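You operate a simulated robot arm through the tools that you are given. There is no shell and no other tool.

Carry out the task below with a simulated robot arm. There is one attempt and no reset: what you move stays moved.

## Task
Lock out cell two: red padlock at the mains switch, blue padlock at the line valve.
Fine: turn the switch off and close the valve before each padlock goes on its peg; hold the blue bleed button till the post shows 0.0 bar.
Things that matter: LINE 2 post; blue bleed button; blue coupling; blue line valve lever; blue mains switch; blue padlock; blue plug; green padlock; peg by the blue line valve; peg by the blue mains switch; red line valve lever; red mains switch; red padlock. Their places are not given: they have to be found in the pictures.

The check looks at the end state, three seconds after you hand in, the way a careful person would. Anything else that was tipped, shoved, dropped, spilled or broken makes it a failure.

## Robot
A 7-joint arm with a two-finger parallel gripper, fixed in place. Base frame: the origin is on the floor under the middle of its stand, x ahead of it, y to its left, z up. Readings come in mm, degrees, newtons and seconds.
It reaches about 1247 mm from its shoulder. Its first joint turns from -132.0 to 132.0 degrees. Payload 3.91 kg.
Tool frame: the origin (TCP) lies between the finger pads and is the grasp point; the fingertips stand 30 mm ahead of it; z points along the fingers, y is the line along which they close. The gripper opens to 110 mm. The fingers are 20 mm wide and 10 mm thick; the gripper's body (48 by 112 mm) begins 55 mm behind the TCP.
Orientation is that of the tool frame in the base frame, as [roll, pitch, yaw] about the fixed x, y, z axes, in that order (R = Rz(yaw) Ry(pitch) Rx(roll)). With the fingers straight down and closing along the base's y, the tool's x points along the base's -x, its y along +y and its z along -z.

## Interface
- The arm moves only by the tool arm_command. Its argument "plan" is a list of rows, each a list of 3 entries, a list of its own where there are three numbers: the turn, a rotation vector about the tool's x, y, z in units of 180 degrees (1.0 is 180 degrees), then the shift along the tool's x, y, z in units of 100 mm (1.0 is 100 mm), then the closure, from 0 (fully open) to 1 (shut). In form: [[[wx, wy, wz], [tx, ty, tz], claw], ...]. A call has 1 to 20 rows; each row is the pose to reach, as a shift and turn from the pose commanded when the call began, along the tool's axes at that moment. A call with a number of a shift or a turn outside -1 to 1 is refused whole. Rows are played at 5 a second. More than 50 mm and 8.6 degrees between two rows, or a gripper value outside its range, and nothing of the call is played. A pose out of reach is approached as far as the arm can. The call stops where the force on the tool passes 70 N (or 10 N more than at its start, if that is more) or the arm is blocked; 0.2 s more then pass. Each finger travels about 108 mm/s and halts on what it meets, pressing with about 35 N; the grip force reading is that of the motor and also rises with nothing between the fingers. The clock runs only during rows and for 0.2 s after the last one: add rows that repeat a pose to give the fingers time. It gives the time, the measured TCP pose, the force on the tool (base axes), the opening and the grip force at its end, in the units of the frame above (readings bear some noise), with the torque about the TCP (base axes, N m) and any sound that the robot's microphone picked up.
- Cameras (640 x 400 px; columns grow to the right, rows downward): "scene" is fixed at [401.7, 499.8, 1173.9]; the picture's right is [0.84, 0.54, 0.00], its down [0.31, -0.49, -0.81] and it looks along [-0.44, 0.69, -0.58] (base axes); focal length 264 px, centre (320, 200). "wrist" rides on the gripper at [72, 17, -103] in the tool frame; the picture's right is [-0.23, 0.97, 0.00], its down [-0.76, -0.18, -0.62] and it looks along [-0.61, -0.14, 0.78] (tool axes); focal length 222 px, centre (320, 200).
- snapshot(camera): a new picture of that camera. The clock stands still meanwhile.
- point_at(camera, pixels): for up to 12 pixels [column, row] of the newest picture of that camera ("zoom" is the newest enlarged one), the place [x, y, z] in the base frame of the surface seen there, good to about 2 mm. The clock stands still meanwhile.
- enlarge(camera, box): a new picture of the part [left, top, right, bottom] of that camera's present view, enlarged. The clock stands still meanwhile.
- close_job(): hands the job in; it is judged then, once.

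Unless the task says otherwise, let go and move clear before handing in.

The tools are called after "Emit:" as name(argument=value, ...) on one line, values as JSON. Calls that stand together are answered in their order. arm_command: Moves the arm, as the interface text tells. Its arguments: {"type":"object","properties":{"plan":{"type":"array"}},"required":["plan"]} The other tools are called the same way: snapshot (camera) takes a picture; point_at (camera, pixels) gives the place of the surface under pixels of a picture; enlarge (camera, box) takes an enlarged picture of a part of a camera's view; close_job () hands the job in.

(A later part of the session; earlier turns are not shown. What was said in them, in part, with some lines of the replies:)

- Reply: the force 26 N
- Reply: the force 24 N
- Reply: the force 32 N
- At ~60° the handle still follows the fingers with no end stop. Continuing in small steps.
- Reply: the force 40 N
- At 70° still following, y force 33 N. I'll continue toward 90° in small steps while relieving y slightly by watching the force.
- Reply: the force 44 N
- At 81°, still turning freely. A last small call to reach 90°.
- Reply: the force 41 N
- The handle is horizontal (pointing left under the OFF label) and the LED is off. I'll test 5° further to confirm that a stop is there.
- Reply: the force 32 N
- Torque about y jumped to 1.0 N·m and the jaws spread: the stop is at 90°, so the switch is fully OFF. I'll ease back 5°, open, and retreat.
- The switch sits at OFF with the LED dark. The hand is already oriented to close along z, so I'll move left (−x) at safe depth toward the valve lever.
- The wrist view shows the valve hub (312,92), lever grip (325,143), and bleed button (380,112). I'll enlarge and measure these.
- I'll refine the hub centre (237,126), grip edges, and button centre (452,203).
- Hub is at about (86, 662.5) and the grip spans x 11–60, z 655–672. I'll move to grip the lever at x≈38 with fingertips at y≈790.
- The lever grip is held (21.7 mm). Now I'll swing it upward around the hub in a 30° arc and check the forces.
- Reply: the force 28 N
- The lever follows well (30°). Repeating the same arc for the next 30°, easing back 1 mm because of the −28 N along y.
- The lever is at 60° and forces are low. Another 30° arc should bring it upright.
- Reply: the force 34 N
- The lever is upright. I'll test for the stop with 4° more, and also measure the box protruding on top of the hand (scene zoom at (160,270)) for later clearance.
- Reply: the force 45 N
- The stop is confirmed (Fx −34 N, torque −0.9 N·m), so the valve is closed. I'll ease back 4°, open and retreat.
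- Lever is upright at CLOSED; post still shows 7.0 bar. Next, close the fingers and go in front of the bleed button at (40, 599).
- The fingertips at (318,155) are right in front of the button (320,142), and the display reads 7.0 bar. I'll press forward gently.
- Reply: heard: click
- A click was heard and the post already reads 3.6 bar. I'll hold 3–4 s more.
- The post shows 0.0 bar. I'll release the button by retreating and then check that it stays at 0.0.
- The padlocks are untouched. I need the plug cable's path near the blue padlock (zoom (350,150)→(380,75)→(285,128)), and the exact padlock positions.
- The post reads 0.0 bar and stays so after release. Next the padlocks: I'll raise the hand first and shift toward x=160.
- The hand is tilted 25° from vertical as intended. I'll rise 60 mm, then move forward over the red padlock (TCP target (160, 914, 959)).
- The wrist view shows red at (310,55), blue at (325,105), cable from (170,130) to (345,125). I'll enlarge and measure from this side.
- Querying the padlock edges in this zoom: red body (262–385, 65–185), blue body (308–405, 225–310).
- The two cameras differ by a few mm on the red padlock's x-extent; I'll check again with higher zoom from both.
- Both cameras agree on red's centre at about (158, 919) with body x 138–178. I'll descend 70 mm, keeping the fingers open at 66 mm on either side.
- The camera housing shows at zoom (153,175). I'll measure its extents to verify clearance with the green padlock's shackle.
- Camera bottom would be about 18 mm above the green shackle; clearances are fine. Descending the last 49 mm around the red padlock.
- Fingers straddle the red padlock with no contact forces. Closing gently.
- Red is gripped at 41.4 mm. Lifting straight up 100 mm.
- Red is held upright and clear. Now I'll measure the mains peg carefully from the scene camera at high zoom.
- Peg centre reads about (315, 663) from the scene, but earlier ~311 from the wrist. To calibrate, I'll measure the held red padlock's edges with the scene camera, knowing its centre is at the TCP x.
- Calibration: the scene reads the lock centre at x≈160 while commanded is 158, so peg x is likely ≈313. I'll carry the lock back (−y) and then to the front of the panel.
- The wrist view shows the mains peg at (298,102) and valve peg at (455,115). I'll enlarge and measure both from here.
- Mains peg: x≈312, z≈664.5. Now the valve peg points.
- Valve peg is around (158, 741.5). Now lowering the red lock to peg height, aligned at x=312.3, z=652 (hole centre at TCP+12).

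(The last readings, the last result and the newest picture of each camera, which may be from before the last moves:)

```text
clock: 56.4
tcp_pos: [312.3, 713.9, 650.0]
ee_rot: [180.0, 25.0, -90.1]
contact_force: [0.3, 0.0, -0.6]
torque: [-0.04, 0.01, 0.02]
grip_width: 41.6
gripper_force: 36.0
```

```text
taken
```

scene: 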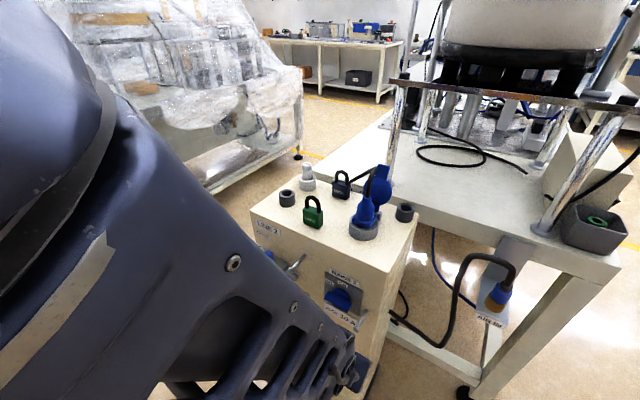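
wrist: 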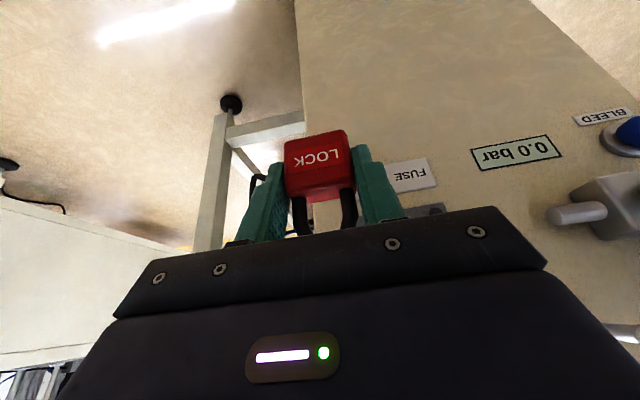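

The forearm blocks part of the scene view but the peg near (362,322) is still seen. Enlarging that region to compare peg and lock.

Emit:
enlarge(camera="scene", box=[330, 290, 400, 390])

Emit:
enlarge(camera="wrist", box=[250, 110, 410, 240])

```text
4.00 times, centred on (365, 340) of scene
```

zoom: 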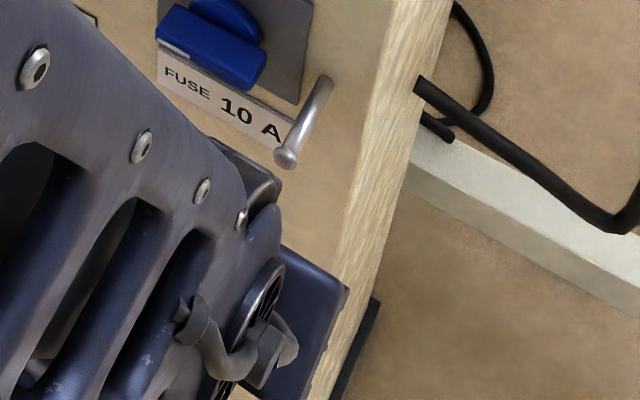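

```text
3.08 times, centred on (330, 175) of wrist
```

zoom: 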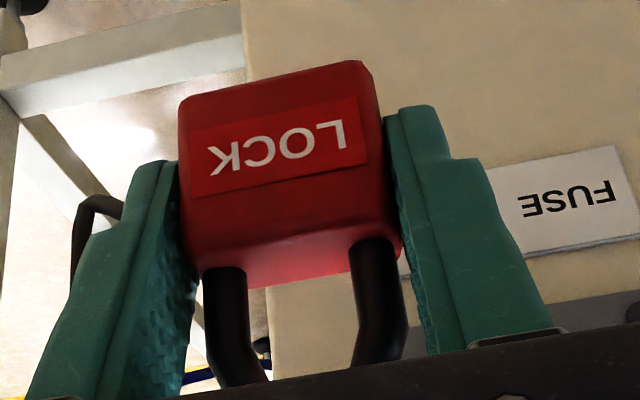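

Alignment can't be seen directly, so I'll advance with force monitoring. First to y≈750 (lock just in front of the peg head).

Emit:
arm_command(plan=[[[0, 0, 0], [-0.109, 0, 0.051], 1.0], [[0, 0, 0], [-0.217, 0, 0.101], 1.0], [[0, 0, 0], [-0.308, 0, 0.144], 1.0], [[0, 0, 0], [-0.308, 0, 0.144], 1.0]])

Emit:
snapshot(camera="scene")

Emit:
enlarge(camera="scene", box=[330, 290, 400, 360])

Emit:
enlarge(camera="wrist", box=[250, 110, 410, 240])

```text
clock: 57.4
tcp_pos: [312.1, 748.5, 650.4]
ee_rot: [180.0, 25.0, -90.0]
contact_force: [0.4, 0.0, -1.4]
torque: [-0.02, 0.03, 0.02]
grip_width: 41.4
gripper_force: 35.0
```

```text
taken
```

scene: 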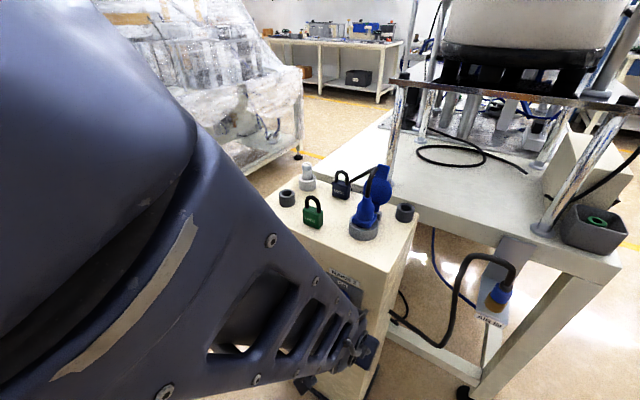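

```text
5.71 times, centred on (365, 325) of scene
```

zoom: 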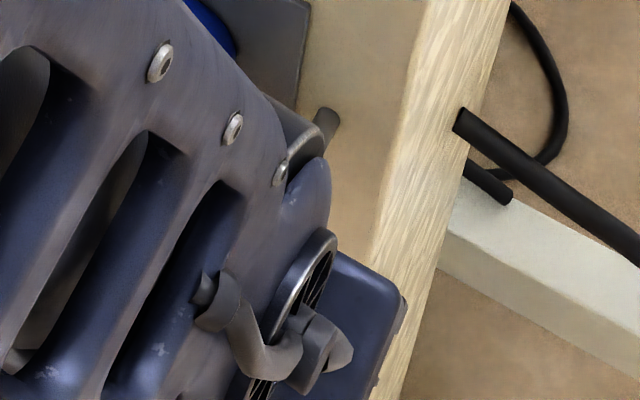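

```text
3.08 times, centred on (330, 175) of wrist
```

zoom: 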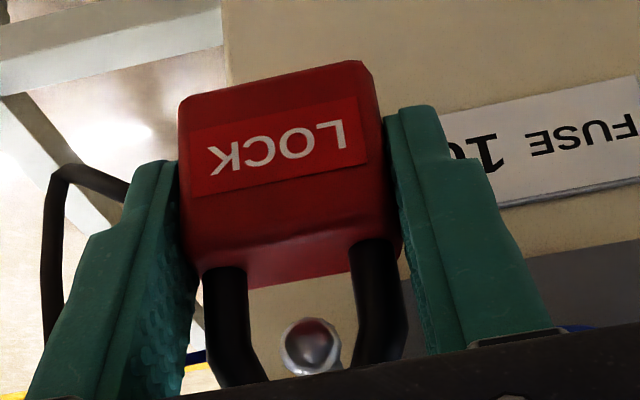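

The wrist zoom now shows the peg head at (312,347) right between the shackle legs (gap centre ≈302 at nearer depth), so x is aligned within ~0.5 mm; peg is ~2 mm higher than assumed. Advancing 22 mm with +2 mm in z.

Emit:
arm_command(plan=[[[0, 0, 0], [-0.0085, 0, -0.0181], 1.0], [[0, 0, 0], [-0.0447, 0, -0.0012], 1.0], [[0, 0, 0], [-0.081, 0, 0.0157], 1.0], [[0, 0, 0], [-0.1172, 0, 0.0326], 1.0], [[0, 0, 0], [-0.1535, 0, 0.0495], 1.0], [[0, 0, 0], [-0.1897, 0, 0.0664], 1.0], [[0, 0, 0], [-0.2078, 0, 0.0748], 1.0], [[0, 0, 0], [-0.2078, 0, 0.0748], 1.0]])

Emit:
enlarge(camera="wrist", box=[250, 110, 410, 240])

```text
clock: 59.2
tcp_pos: [312.3, 770.1, 654.4]
ee_rot: [-179.9, 25.0, -90.0]
contact_force: [-0.1, 0.3, -2.0]
torque: [-0.02, -0.01, 0.01]
grip_width: 41.3
gripper_force: 35.1
```

```text
3.08 times, centred on (330, 175) of wrist
```

zoom: 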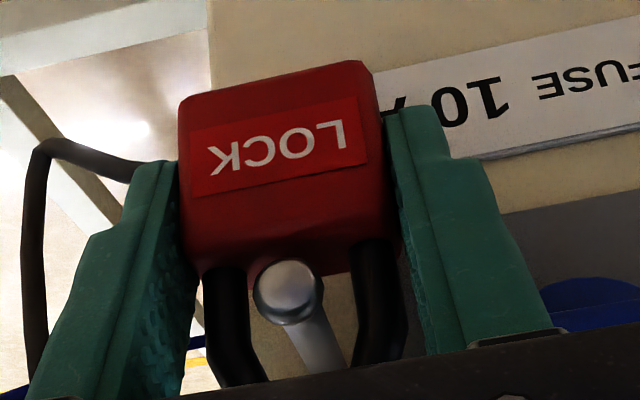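

The peg head has passed through the shackle (head now at (288,292), in front of the legs), with no force. I'll lower 6 mm and advance 11 mm more.

Emit:
arm_command(plan=[[[0, 0, 0], [0.0127, 0, 0.0272], 1.0], [[0, 0, 0], [0.0254, 0, 0.0544], 1.0], [[0, 0, 0], [-0.0109, 0, 0.0713], 1.0], [[0, 0, 0], [-0.0471, 0, 0.0882], 1.0], [[0, 0, 0], [-0.0743, 0, 0.1009], 1.0], [[0, 0, 0], [-0.0743, 0, 0.1009], 1.0]])

Emit:
enlarge(camera="wrist", box=[250, 110, 410, 240])

Emit:
snapshot(camera="wrist")

```text
clock: 60.6
tcp_pos: [312.0, 781.5, 647.1]
ee_rot: [-180.0, 25.0, -90.0]
contact_force: [-0.2, 0.9, -0.8]
torque: [0.0, -0.02, -0.02]
grip_width: 41.3
gripper_force: 35.0
```

```text
3.08 times, centred on (330, 175) of wrist
```

zoom: 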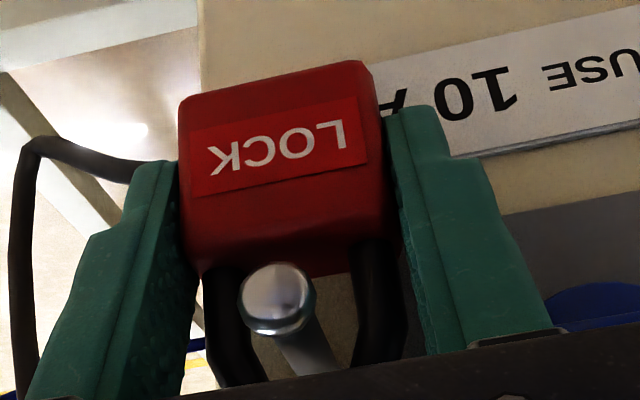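

```text
taken
```

wrist: 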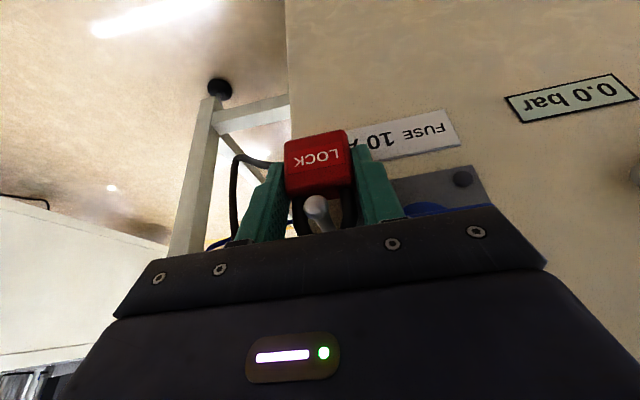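

The lock is on the peg with peg head toward the camera. I'll lower up to 4 mm to let the shackle rest on the peg, watching Fz.

Emit:
arm_command(plan=[[[0, 0, 0], [0.0042, 0, 0.0091], 1.0], [[0, 0, 0], [0.0085, 0, 0.0181], 1.0], [[0, 0, 0], [0.0085, 0, 0.0181], 1.0]])

```text
clock: 61.4
tcp_pos: [311.3, 781.4, 645.2]
ee_rot: [179.9, 25.0, -90.0]
contact_force: [0.7, -0.6, -0.7]
torque: [-0.01, -0.02, -0.01]
grip_width: 41.3
gripper_force: 34.7
```

Emit:
arm_command(plan=[[[0, 0, 0], [0.0042, 0, 0.0091], 1.0], [[0, 0, 0], [0.0085, 0, 0.0181], 1.0], [[0, 0, 0], [0.0127, 0, 0.0272], 1.0], [[0, 0, 0], [0.0127, 0, 0.0272], 1.0]])

Emit:
enlarge(camera="wrist", box=[250, 110, 410, 240])

```text
clock: 62.4
tcp_pos: [311.6, 781.2, 643.3]
ee_rot: [-180.0, 25.0, -90.0]
contact_force: [-0.2, 0.0, 0.1]
torque: [-0.01, -0.04, -0.01]
grip_width: 41.2
gripper_force: 35.1
```

```text
3.08 times, centred on (330, 175) of wrist
```

zoom: 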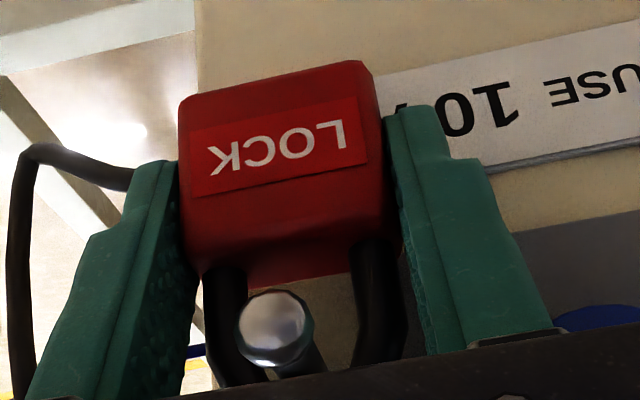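

No contact yet; lowering 3 mm more.

Emit:
arm_command(plan=[[[0, 0, 0], [0.0042, 0, 0.0091], 1.0], [[0, 0, 0], [0.0085, 0, 0.0181], 1.0], [[0, 0, 0], [0.0127, 0, 0.0272], 1.0], [[0, 0, 0], [0.0127, 0, 0.0272], 1.0]])

Emit:
enlarge(camera="wrist", box=[250, 110, 410, 240])

```text
clock: 63.4
tcp_pos: [310.9, 781.2, 641.9]
ee_rot: [179.9, 25.2, -90.0]
contact_force: [3.6, -0.6, 22.5]
torque: [0.14, 0.0, 0.02]
grip_width: 41.1
gripper_force: 35.2
```

```text
3.08 times, centred on (330, 175) of wrist
```

zoom: 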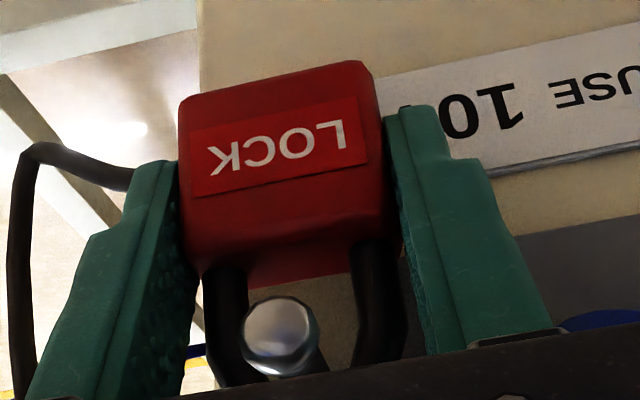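

Fz rose to +22 N: the shackle now rests on the peg. I'll ease up 1.5 mm and open the fingers to ~58 mm.

Emit:
arm_command(plan=[[[0, 0, 0], [-0.0063, 0, -0.0136], 1.0], [[0, 0, 0], [-0.0063, 0, -0.0136], 0.62], [[0, 0, 0], [-0.0063, 0, -0.0136], 0.56], [[0, 0, 0], [-0.0063, 0, -0.0136], 0.5], [[0, 0, 0], [-0.0063, 0, -0.0136], 0.47], [[0, 0, 0], [-0.0063, 0, -0.0136], 0.47], [[0, 0, 0], [-0.0063, 0, -0.0136], 0.47]])

Emit:
enlarge(camera="wrist", box=[230, 90, 430, 240])

```text
clock: 65.0
tcp_pos: [311.1, 780.7, 641.5]
ee_rot: [-180.0, 25.0, -90.0]
contact_force: [-0.5, 0.2, -0.2]
torque: [-0.02, 0.05, -0.01]
grip_width: 58.2
gripper_force: 0.0
```

```text
2.67 times, centred on (330, 165) of wrist
```

zoom: 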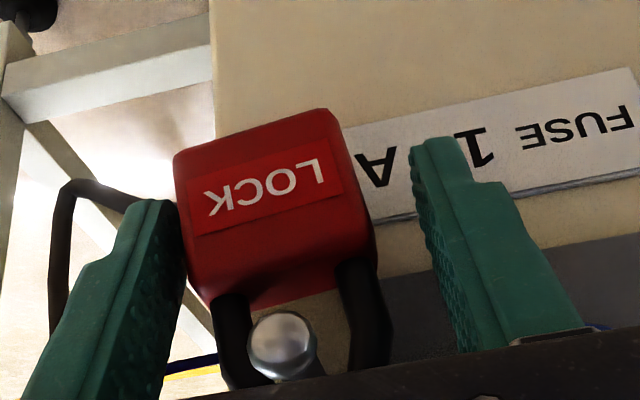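

The lock hangs on the peg, leaning lightly on the left-hand (+x) finger. I'll open a little more so that it hangs free before retreating.

Emit:
arm_command(plan=[[[0, 0, 0], [0, 0, 0], 0.43], [[0, 0, 0], [0, 0, 0], 0.38], [[0, 0, 0], [0, 0, 0], 0.34], [[0, 0, 0], [0, 0, 0], 0.34], [[0, 0, 0], [0, 0, 0], 0.34]])

Emit:
enlarge(camera="wrist", box=[230, 90, 430, 240])

```text
clock: 66.2
tcp_pos: [310.6, 780.4, 641.4]
ee_rot: [-180.0, 24.9, -90.0]
contact_force: [-0.8, -0.6, -0.3]
torque: [-0.01, -0.02, 0.03]
grip_width: 72.6
gripper_force: 0.1
```

```text
2.67 times, centred on (330, 165) of wrist
```

zoom: 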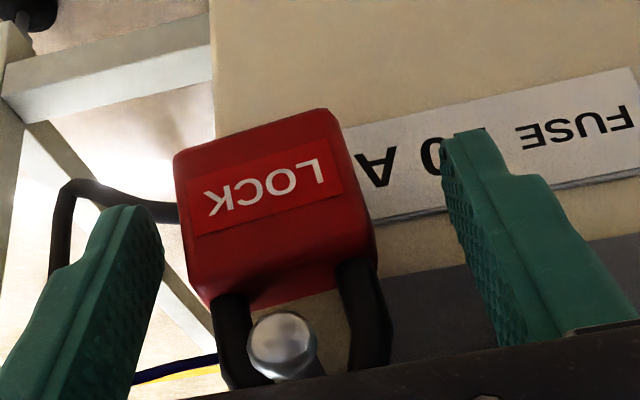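

It hangs free now. Retreating straight back (−y) 80 mm.

Emit:
arm_command(plan=[[[0, 0, 0], [0.09, 0, -0.042], 0.34], [[0, 0, 0], [0.227, 0, -0.106], 0.34], [[0, 0, 0], [0.453, 0, -0.212], 0.34], [[0, 0, 0], [0.725, 0, -0.338], 0.34], [[0, 0, 0], [0.725, 0, -0.338], 0.34]])

Emit:
snapshot(camera="wrist")

Emit:
snapshot(camera="scene")

```text
clock: 67.4
tcp_pos: [313.9, 701.2, 641.6]
ee_rot: [179.9, 25.0, -90.1]
contact_force: [-0.2, -1.0, 0.7]
torque: [-0.03, 0.02, -0.02]
grip_width: 72.5
gripper_force: 0.1
```

```text
taken
```

wrist: 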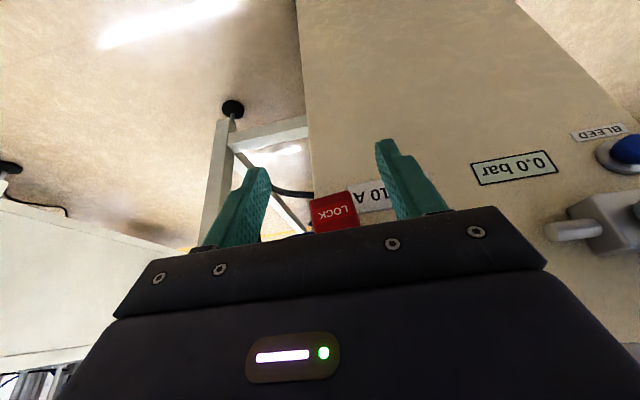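

```text
taken
```

scene: 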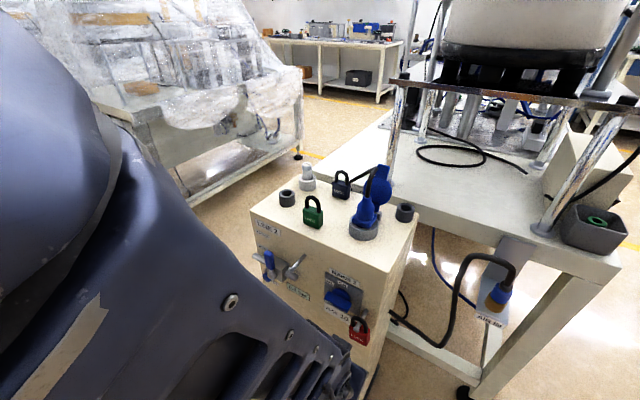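

Red hangs on the mains peg (scene (360,330)). Now going up and over for the blue padlock.

Emit:
arm_command(plan=[[[0, 0, 0], [-0.106, 0.12, -0.227], 0.4], [[0, 0, 0], [-0.212, 0.25, -0.453], 0.4], [[0, 0, 0], [-0.317, 0.38, -0.68], 0.4], [[0, 0, 0], [-0.423, 0.5, -0.906], 0.4]])

Emit:
arm_command(plan=[[[0, 0, 0], [-0.106, 0.13, -0.227], 0.4], [[0, 0, 0], [-0.212, 0.27, -0.453], 0.4], [[0, 0, 0], [-0.317, 0.4, -0.68], 0.4], [[0, 0, 0], [-0.423, 0.548, -0.906], 0.4]])

Emit:
arm_command(plan=[[[0, 0, 0], [-0.106, 0.12, -0.227], 0.4], [[0, 0, 0], [-0.212, 0.25, -0.453], 0.4], [[0, 0, 0], [-0.317, 0.38, -0.68], 0.4], [[0, 0, 0], [-0.423, 0.5, -0.906], 0.4]])

Emit:
arm_command(plan=[[[0, 0, 0], [-0.2, 0, 0.0], 0.4], [[0, 0, 0], [-0.4, 0, 0.04], 0.4], [[0, 0, 0], [-0.622, 0, 0.086], 0.4], [[0, 0, 0], [-0.622, 0, 0.086], 0.4]])

Emit:
snapshot(camera="scene")

Emit:
enlarge(camera="scene", box=[310, 250, 400, 360])

```text
clock: 68.4
tcp_pos: [263.2, 699.9, 740.5]
ee_rot: [-180.0, 25.1, -90.0]
contact_force: [0.3, 0.0, -0.1]
torque: [0.02, 0.0, 0.02]
grip_width: 66.2
gripper_force: 0.0
```

```text
clock: 69.4
tcp_pos: [207.7, 702.5, 839.8]
ee_rot: [-180.0, 24.9, -90.0]
contact_force: [-0.2, 0.7, 0.2]
torque: [0.02, -0.01, 0.01]
grip_width: 65.9
gripper_force: 0.1
```

```text
clock: 70.4
tcp_pos: [156.0, 701.8, 942.1]
ee_rot: [180.0, 25.0, -90.0]
contact_force: [-0.1, -0.5, 0.4]
torque: [-0.01, 0.01, 0.01]
grip_width: 65.9
gripper_force: 0.0
```

```text
clock: 71.4
tcp_pos: [157.4, 761.8, 959.6]
ee_rot: [179.9, 25.1, -90.0]
contact_force: [0.3, -0.8, -0.7]
torque: [0.02, -0.03, 0.0]
grip_width: 66.1
gripper_force: 0.1
```

```text
taken
```

scene: 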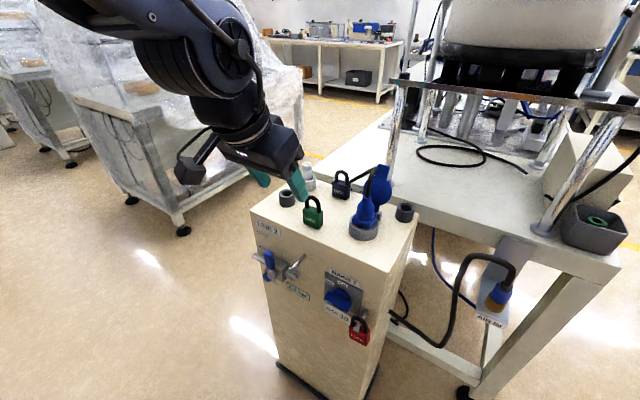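

```text
3.64 times, centred on (355, 305) of scene
```

zoom: 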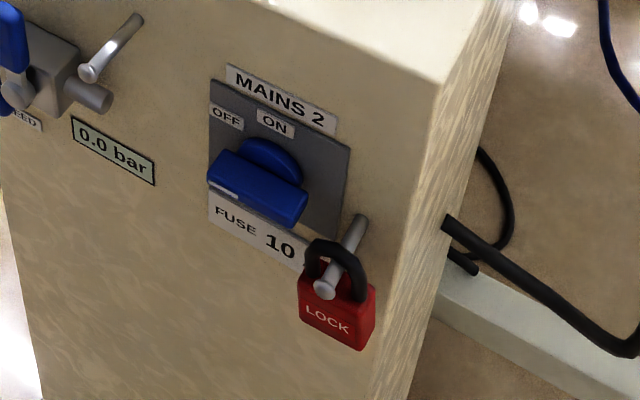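

Red hangs properly behind the peg's head, the switch is off, display 0.0 bar. Now moving over the blue padlock (target y≈975 at z 960).

Emit:
arm_command(plan=[[[0, 0, 0], [-0.227, 0, 0.106], 0.4], [[0, 0, 0], [-0.453, 0, 0.212], 0.4], [[0, 0, 0], [-0.68, 0, 0.317], 0.4], [[0, 0, 0], [-0.906, 0, 0.423], 0.4]])

Emit:
arm_command(plan=[[[0, 0, 0], [-0.227, 0, 0.106], 0.4], [[0, 0, 0], [-0.453, 0, 0.212], 0.4], [[0, 0, 0], [-0.68, 0, 0.317], 0.4], [[0, 0, 0], [-0.906, 0, 0.423], 0.4], [[0, 0, 0], [-0.906, 0, 0.423], 0.4], [[0, 0, 0], [-0.906, 0, 0.423], 0.4]])

Emit:
snapshot(camera="wrist")

Emit:
enlarge(camera="scene", box=[270, 90, 430, 230])

```text
clock: 72.4
tcp_pos: [157.5, 861.1, 959.4]
ee_rot: [-179.9, 25.0, -90.0]
contact_force: [0.0, 0.1, -0.2]
torque: [0.02, 0.03, 0.03]
grip_width: 66.0
gripper_force: 0.0
```

```text
clock: 73.8
tcp_pos: [157.1, 962.0, 958.9]
ee_rot: [-180.0, 25.0, -90.0]
contact_force: [0.3, 0.4, -0.2]
torque: [-0.01, 0.01, -0.02]
grip_width: 66.0
gripper_force: 0.1
```

```text
taken
```

wrist: 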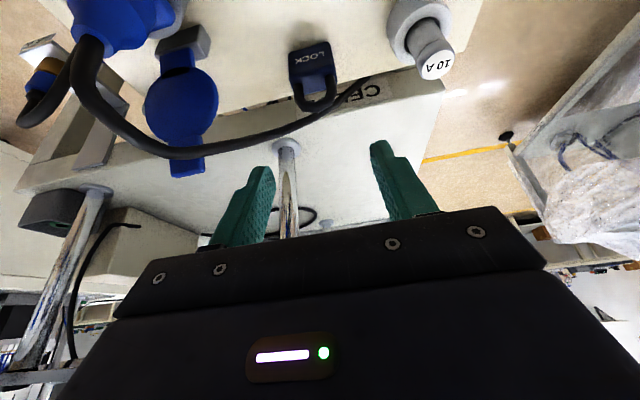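

```text
2.86 times, centred on (350, 160) of scene
```

zoom: 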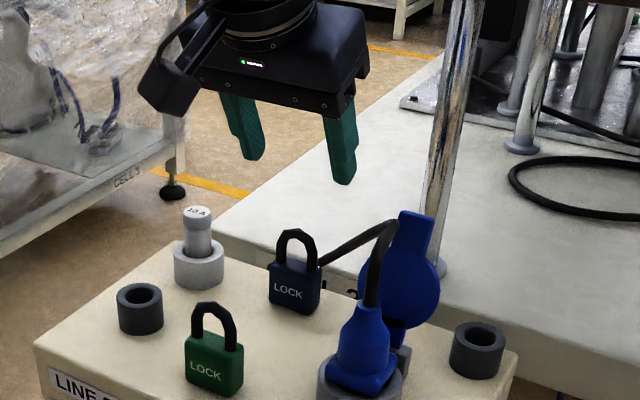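

The wrist view shows blue at (310,65) with cable crossing from (75,80) through (250,140) to (345,100). I'll enlarge to fix the lock's centre and the cable location.

Emit:
enlarge(camera="wrist", box=[250, 20, 370, 130])

```text
3.64 times, centred on (310, 75) of wrist
```

zoom: 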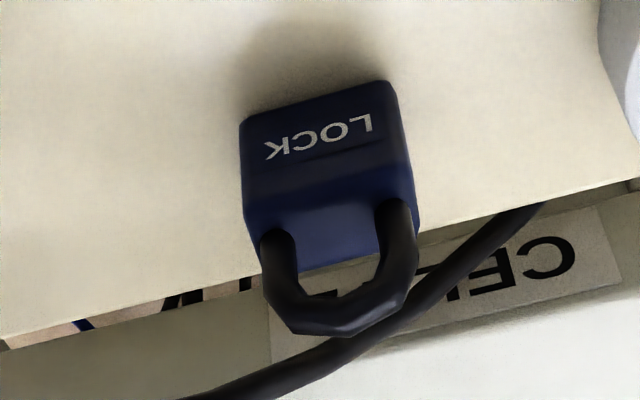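

Emit:
point_at(camera="zoom", pixels=[[243, 160], [405, 130], [250, 205], [413, 175], [320, 135], [330, 175], [276, 240], [395, 210], [340, 318], [300, 370], [430, 290], [500, 230]])

Emit:
point_at(camera="wrist", pixels=[[250, 142], [210, 152], [170, 150], [130, 132], [100, 105], [85, 80], [280, 130], [300, 120], [310, 113], [88, 45], [180, 100], [290, 150]])

```text
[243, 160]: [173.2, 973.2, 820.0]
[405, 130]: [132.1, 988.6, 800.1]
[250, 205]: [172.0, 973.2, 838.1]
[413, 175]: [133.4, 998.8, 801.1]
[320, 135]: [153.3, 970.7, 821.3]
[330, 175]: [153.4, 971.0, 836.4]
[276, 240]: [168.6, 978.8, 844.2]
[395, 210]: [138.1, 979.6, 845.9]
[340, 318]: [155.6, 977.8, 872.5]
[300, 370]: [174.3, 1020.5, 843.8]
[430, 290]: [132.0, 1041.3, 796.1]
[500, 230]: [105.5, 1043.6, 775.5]
```

```text
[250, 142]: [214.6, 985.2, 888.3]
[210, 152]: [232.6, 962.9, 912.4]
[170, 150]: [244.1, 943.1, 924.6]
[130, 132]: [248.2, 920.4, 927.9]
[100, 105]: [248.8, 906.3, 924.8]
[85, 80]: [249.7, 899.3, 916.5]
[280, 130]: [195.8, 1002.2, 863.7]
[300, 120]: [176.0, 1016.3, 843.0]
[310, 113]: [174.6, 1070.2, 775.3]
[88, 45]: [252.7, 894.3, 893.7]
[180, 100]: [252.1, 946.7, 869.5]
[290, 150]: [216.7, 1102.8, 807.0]
```

Lock centre estimated x≈155.5, y≈980; cable stays ≥7 mm from the palm edge. Descending partway to z≈890 at y=975.

Emit:
arm_command(plan=[[[0, 0, 0], [-0.127, 0.02, 0.059], 0.4], [[0, 0, 0], [-0.03, 0.02, 0.27], 0.4], [[0, 0, 0], [0.07, 0.02, 0.48], 0.4], [[0, 0, 0], [0.169, 0.02, 0.694], 0.4], [[0, 0, 0], [0.169, 0.02, 0.694], 0.4]])

Emit:
snapshot(camera="wrist")

Emit:
enlarge(camera="scene", box=[280, 110, 420, 230])

```text
clock: 75.0
tcp_pos: [153.9, 975.6, 889.1]
ee_rot: [179.9, 25.0, -89.9]
contact_force: [-0.2, 0.5, 0.1]
torque: [-0.06, 0.03, 0.0]
grip_width: 65.8
gripper_force: 0.1
```

```text
taken
```

wrist: 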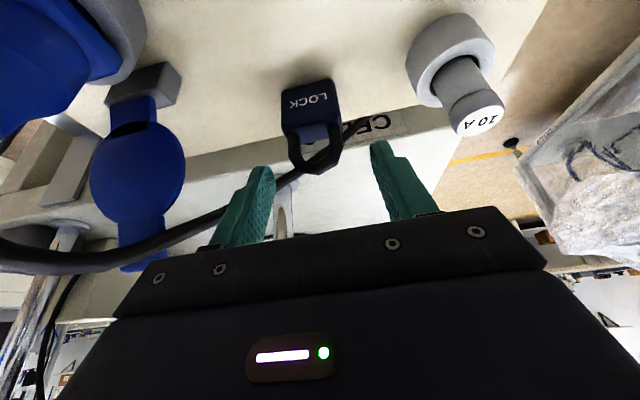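

```text
3.33 times, centred on (350, 170) of scene
```

zoom: 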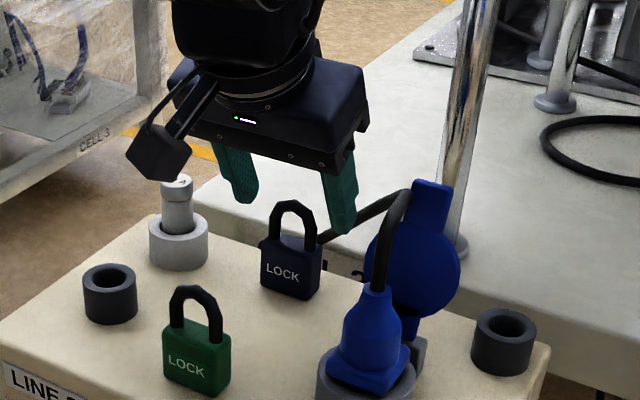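

Lock is well between the fingers ((311,115) in the wrist view), and the cable is clear of the hand. Descending the last 50 mm slowly.

Emit:
arm_command(plan=[[[0, 0, 0], [0.05, 0, 0.11], 0.4], [[0, 0, 0], [0.1, 0, 0.215], 0.4], [[0, 0, 0], [0.15, 0, 0.32], 0.4], [[0, 0, 0], [0.18, 0, 0.39], 0.4], [[0, 0, 0], [0.211, 0, 0.453], 0.4], [[0, 0, 0], [0.211, 0, 0.453], 0.4]])

Emit:
snapshot(camera="wrist")

Emit:
enlarge(camera="scene", box=[290, 130, 400, 230])

```text
clock: 76.4
tcp_pos: [155.0, 975.3, 838.5]
ee_rot: [179.9, 25.1, -90.0]
contact_force: [0.1, -0.4, 0.7]
torque: [0.01, 0.02, 0.01]
grip_width: 66.0
gripper_force: 0.1
```

```text
taken
```

wrist: 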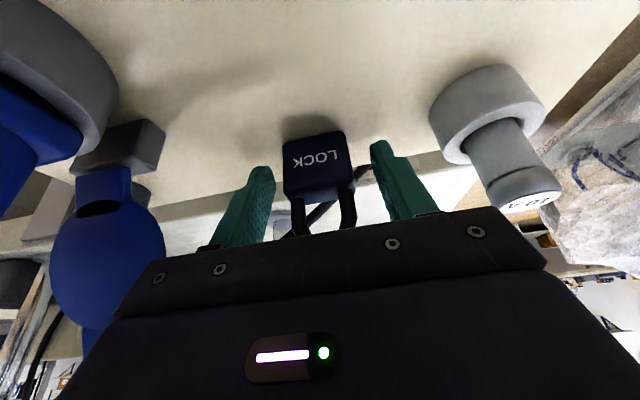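

```text
4.00 times, centred on (345, 180) of scene
```

zoom: 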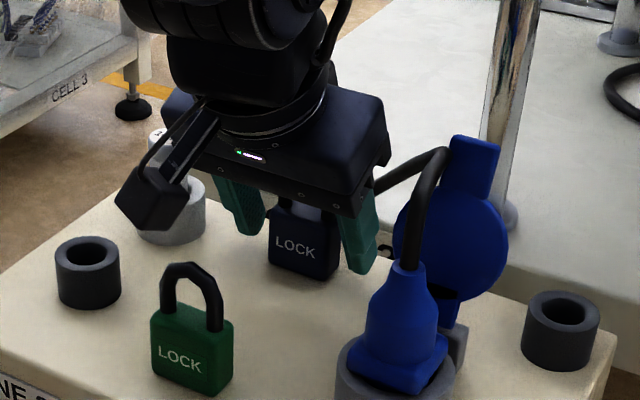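

The lock is centred between the fingers (283–350 px vs 285–353 when gripped). Closing gently.

Emit:
arm_command(plan=[[[0, 0, 0], [0, 0, 0], 0.5], [[0, 0, 0], [0, 0, 0], 0.56], [[0, 0, 0], [0, 0, 0], 0.6], [[0, 0, 0], [0, 0, 0], 0.63], [[0, 0, 0], [0, 0, 0], 0.66], [[0, 0, 0], [0, 0, 0], 0.8], [[0, 0, 0], [0, 0, 0], 1.0], [[0, 0, 0], [0, 0, 0], 1.0]])

Emit:
arm_command(plan=[[[0, 0, 0], [-0.042, 0, -0.091], 1.0], [[0, 0, 0], [-0.127, 0, -0.272], 1.0], [[0, 0, 0], [-0.254, 0, -0.544], 1.0], [[0, 0, 0], [-0.38, 0, -0.816], 1.0], [[0, 0, 0], [-0.423, 0, -0.906], 1.0], [[0, 0, 0], [-0.423, 0, -0.906], 1.0]])

Emit:
snapshot(camera="wrist")

Emit:
enlarge(camera="scene", box=[280, 110, 420, 230])

```text
clock: 78.2
tcp_pos: [153.6, 974.5, 838.0]
ee_rot: [-179.9, 25.0, -90.1]
contact_force: [0.4, 0.3, 0.1]
torque: [-0.03, -0.01, -0.01]
grip_width: 41.7
gripper_force: 34.7
```

```text
clock: 79.6
tcp_pos: [156.2, 975.8, 937.6]
ee_rot: [180.0, 25.0, -90.0]
contact_force: [0.2, 0.2, -0.3]
torque: [-0.01, 0.0, 0.01]
grip_width: 41.4
gripper_force: 34.4
```

```text
taken
```

wrist: 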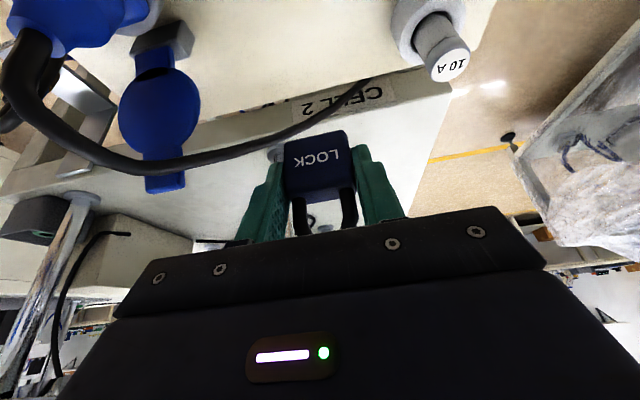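

```text
3.33 times, centred on (350, 170) of scene
```

zoom: 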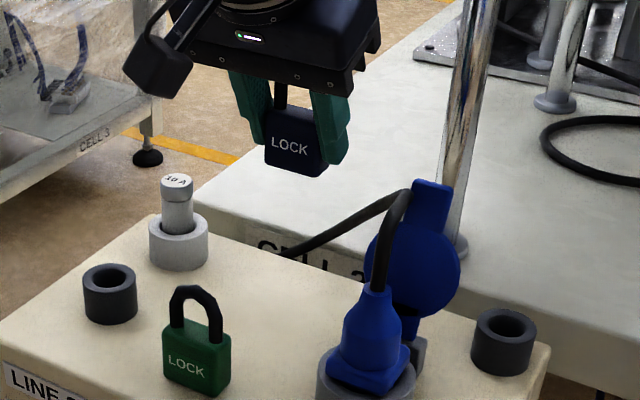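

Blue is lifted cleanly, nothing else moved. Carrying it back over the green padlock with extra height.

Emit:
arm_command(plan=[[[0, 0, 0], [-0.063, 0, -0.136], 1.0], [[0, 0, 0], [0.164, 0, -0.242], 1.0], [[0, 0, 0], [0.39, 0, -0.348], 1.0], [[0, 0, 0], [0.617, 0, -0.453], 1.0], [[0, 0, 0], [0.843, 0, -0.559], 1.0]])

Emit:
arm_command(plan=[[[0, 0, 0], [0.227, 0, -0.106], 1.0], [[0, 0, 0], [0.453, 0, -0.212], 1.0], [[0, 0, 0], [0.68, 0, -0.317], 1.0], [[0, 0, 0], [0.906, 0, -0.423], 1.0]])

Emit:
arm_command(plan=[[[0, 0, 0], [0.2, -0.01, -0.093], 1.0], [[0, 0, 0], [0.4, -0.02, -0.187], 1.0], [[0, 0, 0], [0.553, -0.028, -0.258], 1.0], [[0, 0, 0], [0.553, -0.028, -0.258], 1.0]])

Emit:
snapshot(camera="wrist")

Emit:
snapshot(camera="scene")

```text
clock: 80.8
tcp_pos: [154.8, 876.5, 955.3]
ee_rot: [-180.0, 25.0, -89.9]
contact_force: [-0.1, 0.9, -0.4]
torque: [0.01, 0.0, 0.04]
grip_width: 41.5
gripper_force: 34.4
```

```text
clock: 81.8
tcp_pos: [155.1, 777.2, 955.6]
ee_rot: [-180.0, 25.0, -90.0]
contact_force: [-0.5, -0.3, -1.6]
torque: [-0.02, 0.01, 0.03]
grip_width: 41.7
gripper_force: 35.0
```

```text
clock: 82.8
tcp_pos: [156.8, 712.7, 953.8]
ee_rot: [-179.9, 25.1, -90.1]
contact_force: [-0.3, 0.6, -0.9]
torque: [0.01, 0.03, 0.02]
grip_width: 41.6
gripper_force: 35.1
```

```text
taken
```

wrist: 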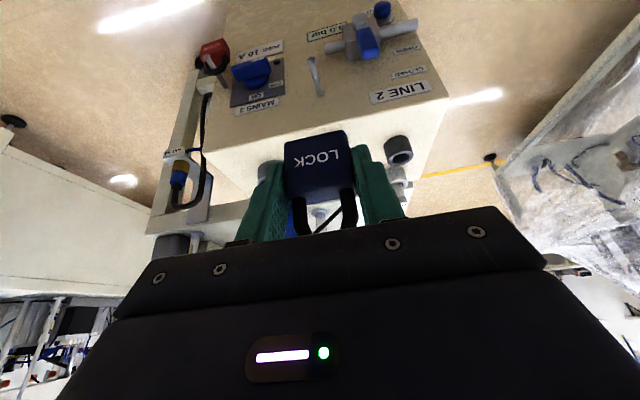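

```text
taken
```

scene: 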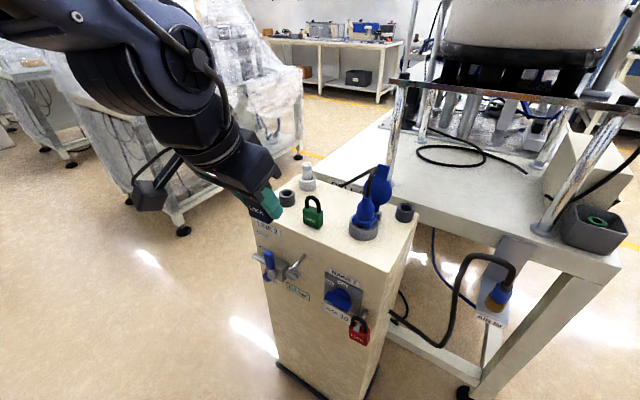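

Now lowering in front of the valve peg to z≈731.5 at y=714.

Emit:
arm_command(plan=[[[0, 0, 0], [0.106, 0, 0.227], 1.0], [[0, 0, 0], [0.212, 0, 0.453], 1.0], [[0, 0, 0], [0.317, 0, 0.68], 1.0]])

Emit:
arm_command(plan=[[[0, 0, 0], [0.106, 0, 0.227], 1.0], [[0, 0, 0], [0.212, 0, 0.453], 1.0], [[0, 0, 0], [0.317, 0, 0.68], 1.0]])

Emit:
arm_command(plan=[[[0, 0, 0], [0.106, 0, 0.227], 1.0], [[0, 0, 0], [0.212, 0, 0.453], 1.0], [[0, 0, 0], [0.311, 0, 0.666], 1.0], [[0, 0, 0], [0.311, 0, 0.666], 1.0]])

Emit:
arm_command(plan=[[[0, 0, 0], [-0.109, 0, 0.051], 1.0], [[0, 0, 0], [-0.217, 0, 0.101], 1.0], [[0, 0, 0], [-0.308, 0, 0.144], 1.0], [[0, 0, 0], [-0.308, 0, 0.144], 1.0]])

Emit:
enlarge(camera="wrist", box=[250, 110, 410, 240])

Emit:
snapshot(camera="scene")

```text
clock: 83.6
tcp_pos: [156.2, 713.6, 880.4]
ee_rot: [180.0, 25.0, -90.0]
contact_force: [0.5, -0.5, 0.0]
torque: [-0.02, -0.02, -0.02]
grip_width: 41.6
gripper_force: 35.2
```

```text
clock: 84.4
tcp_pos: [157.5, 712.8, 805.5]
ee_rot: [180.0, 25.2, -90.0]
contact_force: [-0.3, 0.7, -0.7]
torque: [0.01, -0.02, -0.02]
grip_width: 41.5
gripper_force: 35.2
```

```text
clock: 85.4
tcp_pos: [156.1, 713.2, 730.0]
ee_rot: [-180.0, 24.9, -89.9]
contact_force: [-0.2, -0.4, -1.0]
torque: [0.02, 0.02, 0.0]
grip_width: 41.4
gripper_force: 34.8
```

```text
clock: 86.4
tcp_pos: [157.7, 748.2, 730.3]
ee_rot: [179.9, 25.1, -90.0]
contact_force: [1.2, 0.5, -1.3]
torque: [-0.01, 0.02, 0.02]
grip_width: 41.7
gripper_force: 34.8
```

```text
3.08 times, centred on (330, 175) of wrist
```

zoom: 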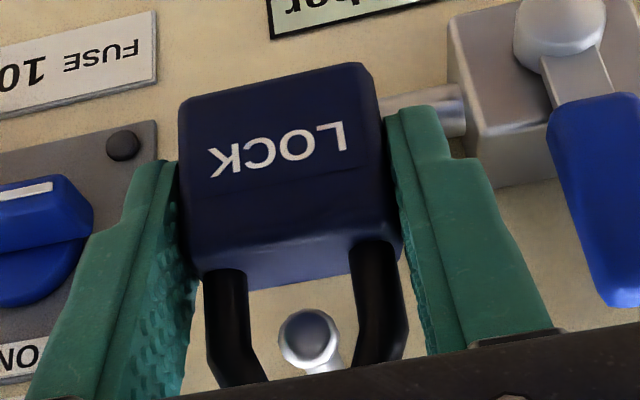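

```text
taken
```

scene: 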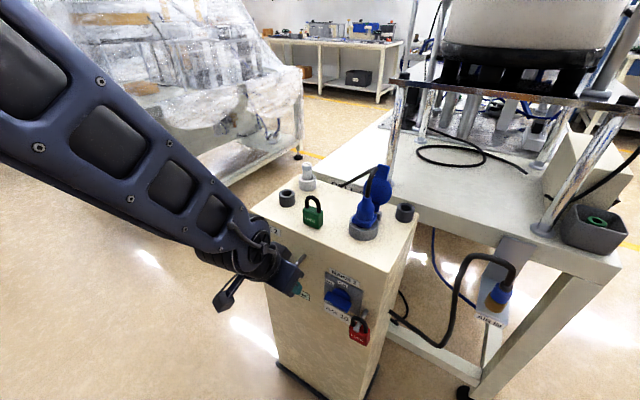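

The peg head appears at (309,338) centred in the shackle opening: x within 1 mm, z at hole centre. Advancing 22 mm with a 0.7 mm x correction.

Emit:
arm_command(plan=[[[0, 0, 0], [-0.0363, -0.007, 0.0169], 1.0], [[0, 0, 0], [-0.0725, -0.007, 0.0338], 1.0], [[0, 0, 0], [-0.1088, -0.007, 0.0507], 1.0], [[0, 0, 0], [-0.145, -0.007, 0.0676], 1.0], [[0, 0, 0], [-0.1813, -0.007, 0.0845], 1.0], [[0, 0, 0], [-0.1994, -0.007, 0.093], 1.0], [[0, 0, 0], [-0.1994, -0.007, 0.093], 1.0]])

Emit:
enlarge(camera="wrist", box=[250, 110, 410, 240])

```text
clock: 88.0
tcp_pos: [158.6, 770.5, 731.0]
ee_rot: [-180.0, 25.0, -89.9]
contact_force: [-0.1, 0.3, -1.0]
torque: [-0.03, -0.02, -0.03]
grip_width: 41.7
gripper_force: 35.0
```

```text
3.08 times, centred on (330, 175) of wrist
```

zoom: 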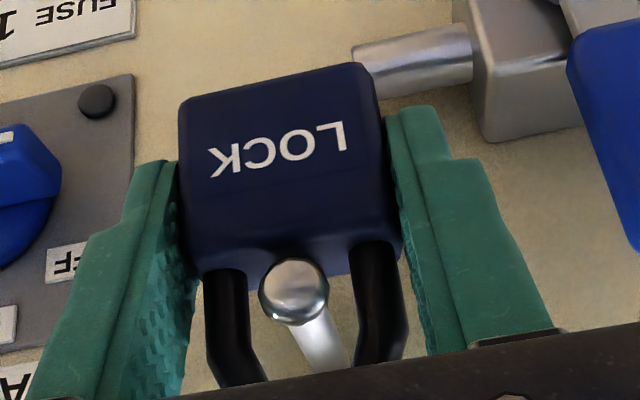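

The head is through the shackle with no force. Advancing 11 mm more and lowering 10 mm in steps.

Emit:
arm_command(plan=[[[0, 0, 0], [0.0127, 0, 0.0272], 1.0], [[0, 0, 0], [0.0254, 0, 0.0544], 1.0], [[0, 0, 0], [-0.0109, 0, 0.0713], 1.0], [[0, 0, 0], [-0.0471, 0, 0.0882], 1.0], [[0, 0, 0], [-0.0743, 0, 0.1009], 1.0], [[0, 0, 0], [-0.0659, 0, 0.119], 1.0], [[0, 0, 0], [-0.0574, 0, 0.1371], 1.0], [[0, 0, 0], [-0.0574, 0, 0.1371], 1.0]])

Emit:
enlarge(camera="wrist", box=[250, 110, 410, 240])

```text
clock: 89.8
tcp_pos: [158.6, 781.5, 721.0]
ee_rot: [180.0, 24.9, -90.1]
contact_force: [-0.6, 0.1, -0.4]
torque: [0.01, 0.01, -0.01]
grip_width: 41.4
gripper_force: 34.9
```

```text
3.08 times, centred on (330, 175) of wrist
```

zoom: 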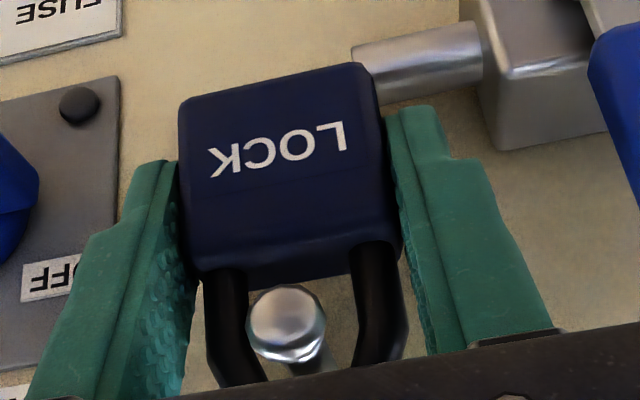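

Still no contact; lowering up to 3 mm more until the shackle bears on the peg.

Emit:
arm_command(plan=[[[0, 0, 0], [0.0042, 0, 0.0091], 1.0], [[0, 0, 0], [0.0085, 0, 0.0181], 1.0], [[0, 0, 0], [0.0127, 0, 0.0272], 1.0], [[0, 0, 0], [0.0127, 0, 0.0272], 1.0]])

```text
clock: 90.8
tcp_pos: [158.1, 780.1, 717.4]
ee_rot: [180.0, 25.0, -90.0]
contact_force: [0.2, -0.8, -0.3]
torque: [-0.03, 0.01, 0.0]
grip_width: 41.4
gripper_force: 35.4
```

Emit:
arm_command(plan=[[[0, 0, 0], [0.0042, 0, 0.0091], 1.0], [[0, 0, 0], [0.0085, 0, 0.0181], 1.0], [[0, 0, 0], [0.0085, 0, 0.0181], 1.0]])

Emit:
enlarge(camera="wrist", box=[250, 110, 410, 240])

```text
clock: 91.6
tcp_pos: [157.1, 782.3, 717.1]
ee_rot: [-179.9, 25.1, -90.0]
contact_force: [1.8, -3.7, 20.7]
torque: [0.25, 0.03, 0.01]
grip_width: 41.4
gripper_force: 34.3
```

```text
3.08 times, centred on (330, 175) of wrist
```

zoom: 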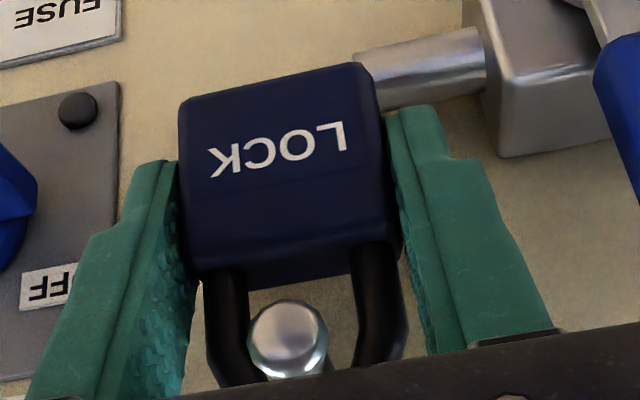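

Fz +20.7 N: the shackle rests on the peg. Easing up 1.5 mm and opening stepwise.

Emit:
arm_command(plan=[[[0, 0, 0], [-0.0063, 0, -0.0136], 1.0], [[0, 0, 0], [-0.0063, 0, -0.0136], 0.62], [[0, 0, 0], [-0.0063, 0, -0.0136], 0.56], [[0, 0, 0], [-0.0063, 0, -0.0136], 0.5], [[0, 0, 0], [-0.0063, 0, -0.0136], 0.44], [[0, 0, 0], [-0.0063, 0, -0.0136], 0.38], [[0, 0, 0], [-0.0063, 0, -0.0136], 0.36], [[0, 0, 0], [-0.0063, 0, -0.0136], 0.36], [[0, 0, 0], [-0.0063, 0, -0.0136], 0.36]])

Emit:
enlarge(camera="wrist", box=[230, 90, 430, 240])

```text
clock: 93.6
tcp_pos: [158.1, 781.3, 716.8]
ee_rot: [-180.0, 25.0, -90.0]
contact_force: [0.0, 0.1, 0.7]
torque: [-0.01, 0.01, -0.03]
grip_width: 70.2
gripper_force: 0.1
```

```text
2.67 times, centred on (330, 165) of wrist
```

zoom: 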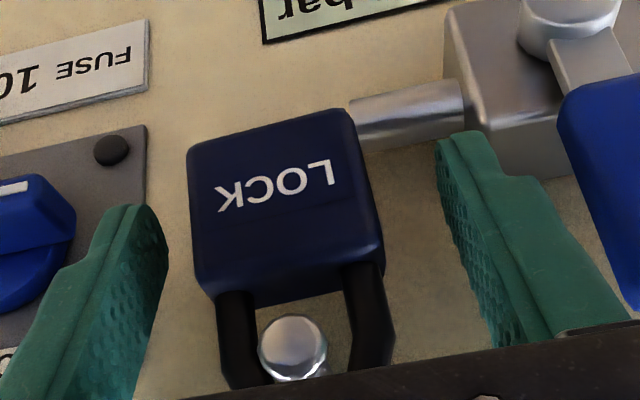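

The blue lock hangs free on the peg between the open fingers. Retreating straight back 80 mm.

Emit:
arm_command(plan=[[[0, 0, 0], [0.09, 0, -0.042], 0.36], [[0, 0, 0], [0.227, 0, -0.106], 0.36], [[0, 0, 0], [0.453, 0, -0.212], 0.36], [[0, 0, 0], [0.725, 0, -0.338], 0.36], [[0, 0, 0], [0.725, 0, -0.338], 0.36]])

Emit:
arm_command(plan=[[[0, 0, 0], [0.227, 0, -0.106], 0.36], [[0, 0, 0], [0.453, 0, -0.212], 0.36], [[0, 0, 0], [0.68, 0, -0.317], 0.36], [[0, 0, 0], [0.906, 0, -0.423], 0.36]])

Emit:
arm_command(plan=[[[0, 0, 0], [-0.106, 0.2, -0.227], 0.36], [[0, 0, 0], [-0.212, 0.4, -0.453], 0.36], [[0, 0, 0], [-0.317, 0.6, -0.68], 0.36], [[0, 0, 0], [-0.423, 0.8, -0.906], 0.36], [[0, 0, 0], [-0.423, 0.8, -0.906], 0.36]])

Emit:
snapshot(camera="scene")

Emit:
enlarge(camera="scene", box=[240, 220, 400, 350])

Emit:
snapshot(camera="wrist")

```text
clock: 94.8
tcp_pos: [158.4, 700.2, 720.2]
ee_rot: [-179.8, 25.0, -89.9]
contact_force: [0.3, 0.2, -0.5]
torque: [-0.03, -0.01, -0.02]
grip_width: 70.3
gripper_force: 0.1
```

```text
clock: 95.8
tcp_pos: [158.9, 600.3, 718.4]
ee_rot: [-180.0, 25.1, -90.0]
contact_force: [0.3, 0.5, -0.3]
torque: [-0.04, 0.0, -0.05]
grip_width: 70.3
gripper_force: 0.1
```

```text
clock: 97.0
tcp_pos: [78.0, 601.7, 816.2]
ee_rot: [179.9, 24.9, -90.1]
contact_force: [0.4, 0.4, 0.2]
torque: [-0.02, -0.01, 0.01]
grip_width: 70.5
gripper_force: 0.1
```

```text
taken
```

scene: 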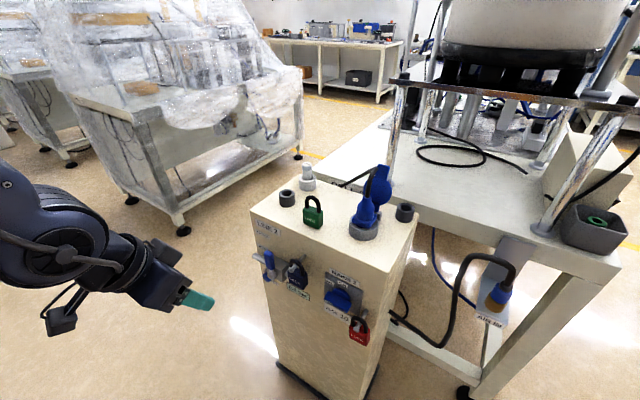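

```text
3.08 times, centred on (320, 285) of scene
```

zoom: 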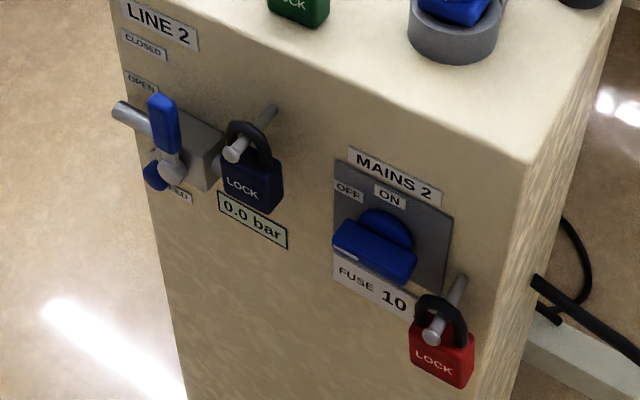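

```text
taken
```

wrist: 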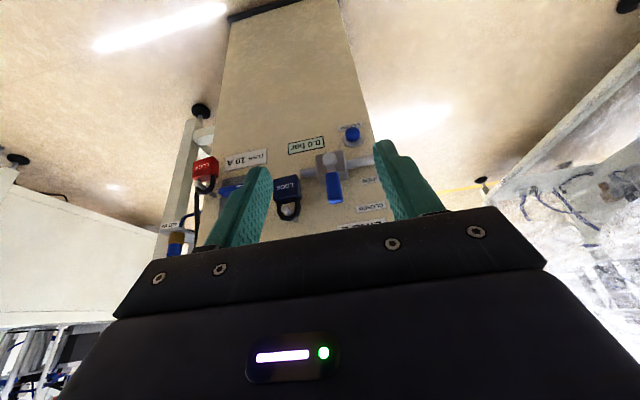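

Both padlocks hang on their pegs (zoom: blue (250,175), red (440,350)), display 0.0 bar. Before handing in I'll verify the lever and switch angles by measurement.

Emit:
enlarge(camera="scene", box=[250, 235, 320, 295])

Emit:
enlarge(camera="wrist", box=[190, 110, 400, 240])

```text
6.67 times, centred on (285, 265) of scene
```

zoom: 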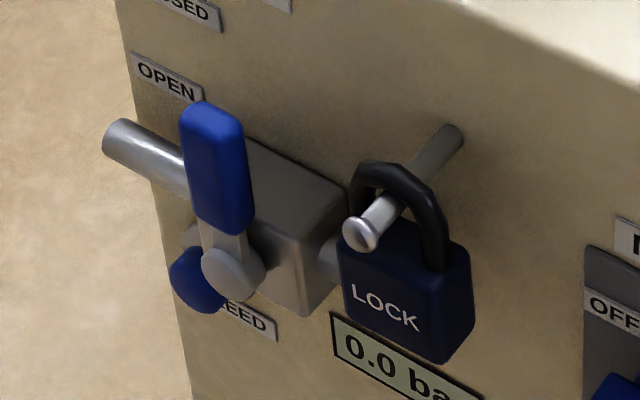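

```text
3.05 times, centred on (295, 175) of wrist
```

zoom: 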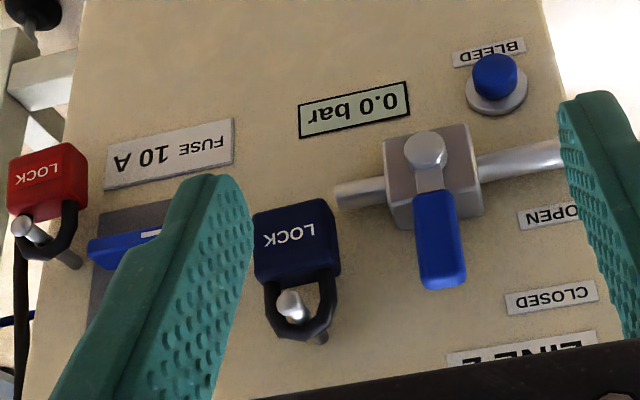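

The lever stands square to the pipe. One last numeric check of lever and switch handle ends.

Emit:
point_at(camera="zoom", pixels=[[427, 150], [442, 280], [435, 200], [428, 240], [450, 240], [110, 255], [150, 237]])

Emit:
enlarge(camera="scene", box=[310, 260, 390, 350])

```text
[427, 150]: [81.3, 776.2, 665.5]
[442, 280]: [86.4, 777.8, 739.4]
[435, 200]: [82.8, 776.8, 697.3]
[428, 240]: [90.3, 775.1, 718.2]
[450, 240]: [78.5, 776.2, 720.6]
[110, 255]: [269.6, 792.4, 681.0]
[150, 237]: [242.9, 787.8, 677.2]
```

```text
4.44 times, centred on (350, 305) of scene
```

zoom: 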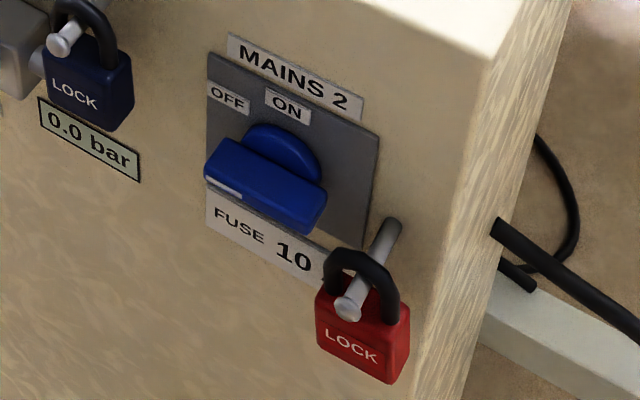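

The lever is upright (x≈84 along z 697–739), the switch handle is level at OFF with the LED dark. The post reads 0.0 bar, both padlocks hang behind their peg heads, the green padlock is untouched, and the arm is clear. Handing in.

Emit:
close_job()

```text
The job is handed in.
```

Cell two is locked out, and I've handed the job in; the result of the check hasn't come back.

- **Mains switch:** I turned it to OFF, up against its stop, and its light went out. The red padlock now hangs on the peg beside it.
- **Line valve:** I swung the lever to CLOSED, up against its stop. The blue padlock now hangs on the peg beside it.
- **Bleed button:** I held it until the LINE 2 post showed 0.0 bar. The reading was still 0.0 after I let go and in the last pictures.

Both padlocks went on only after the switch was off, the valve was closed and the line was bled. The last pictures show the green padlock, the blue plug and the blue coupling where they were. I saw nothing else moved, and the arm was well clear of the panel when I handed in.
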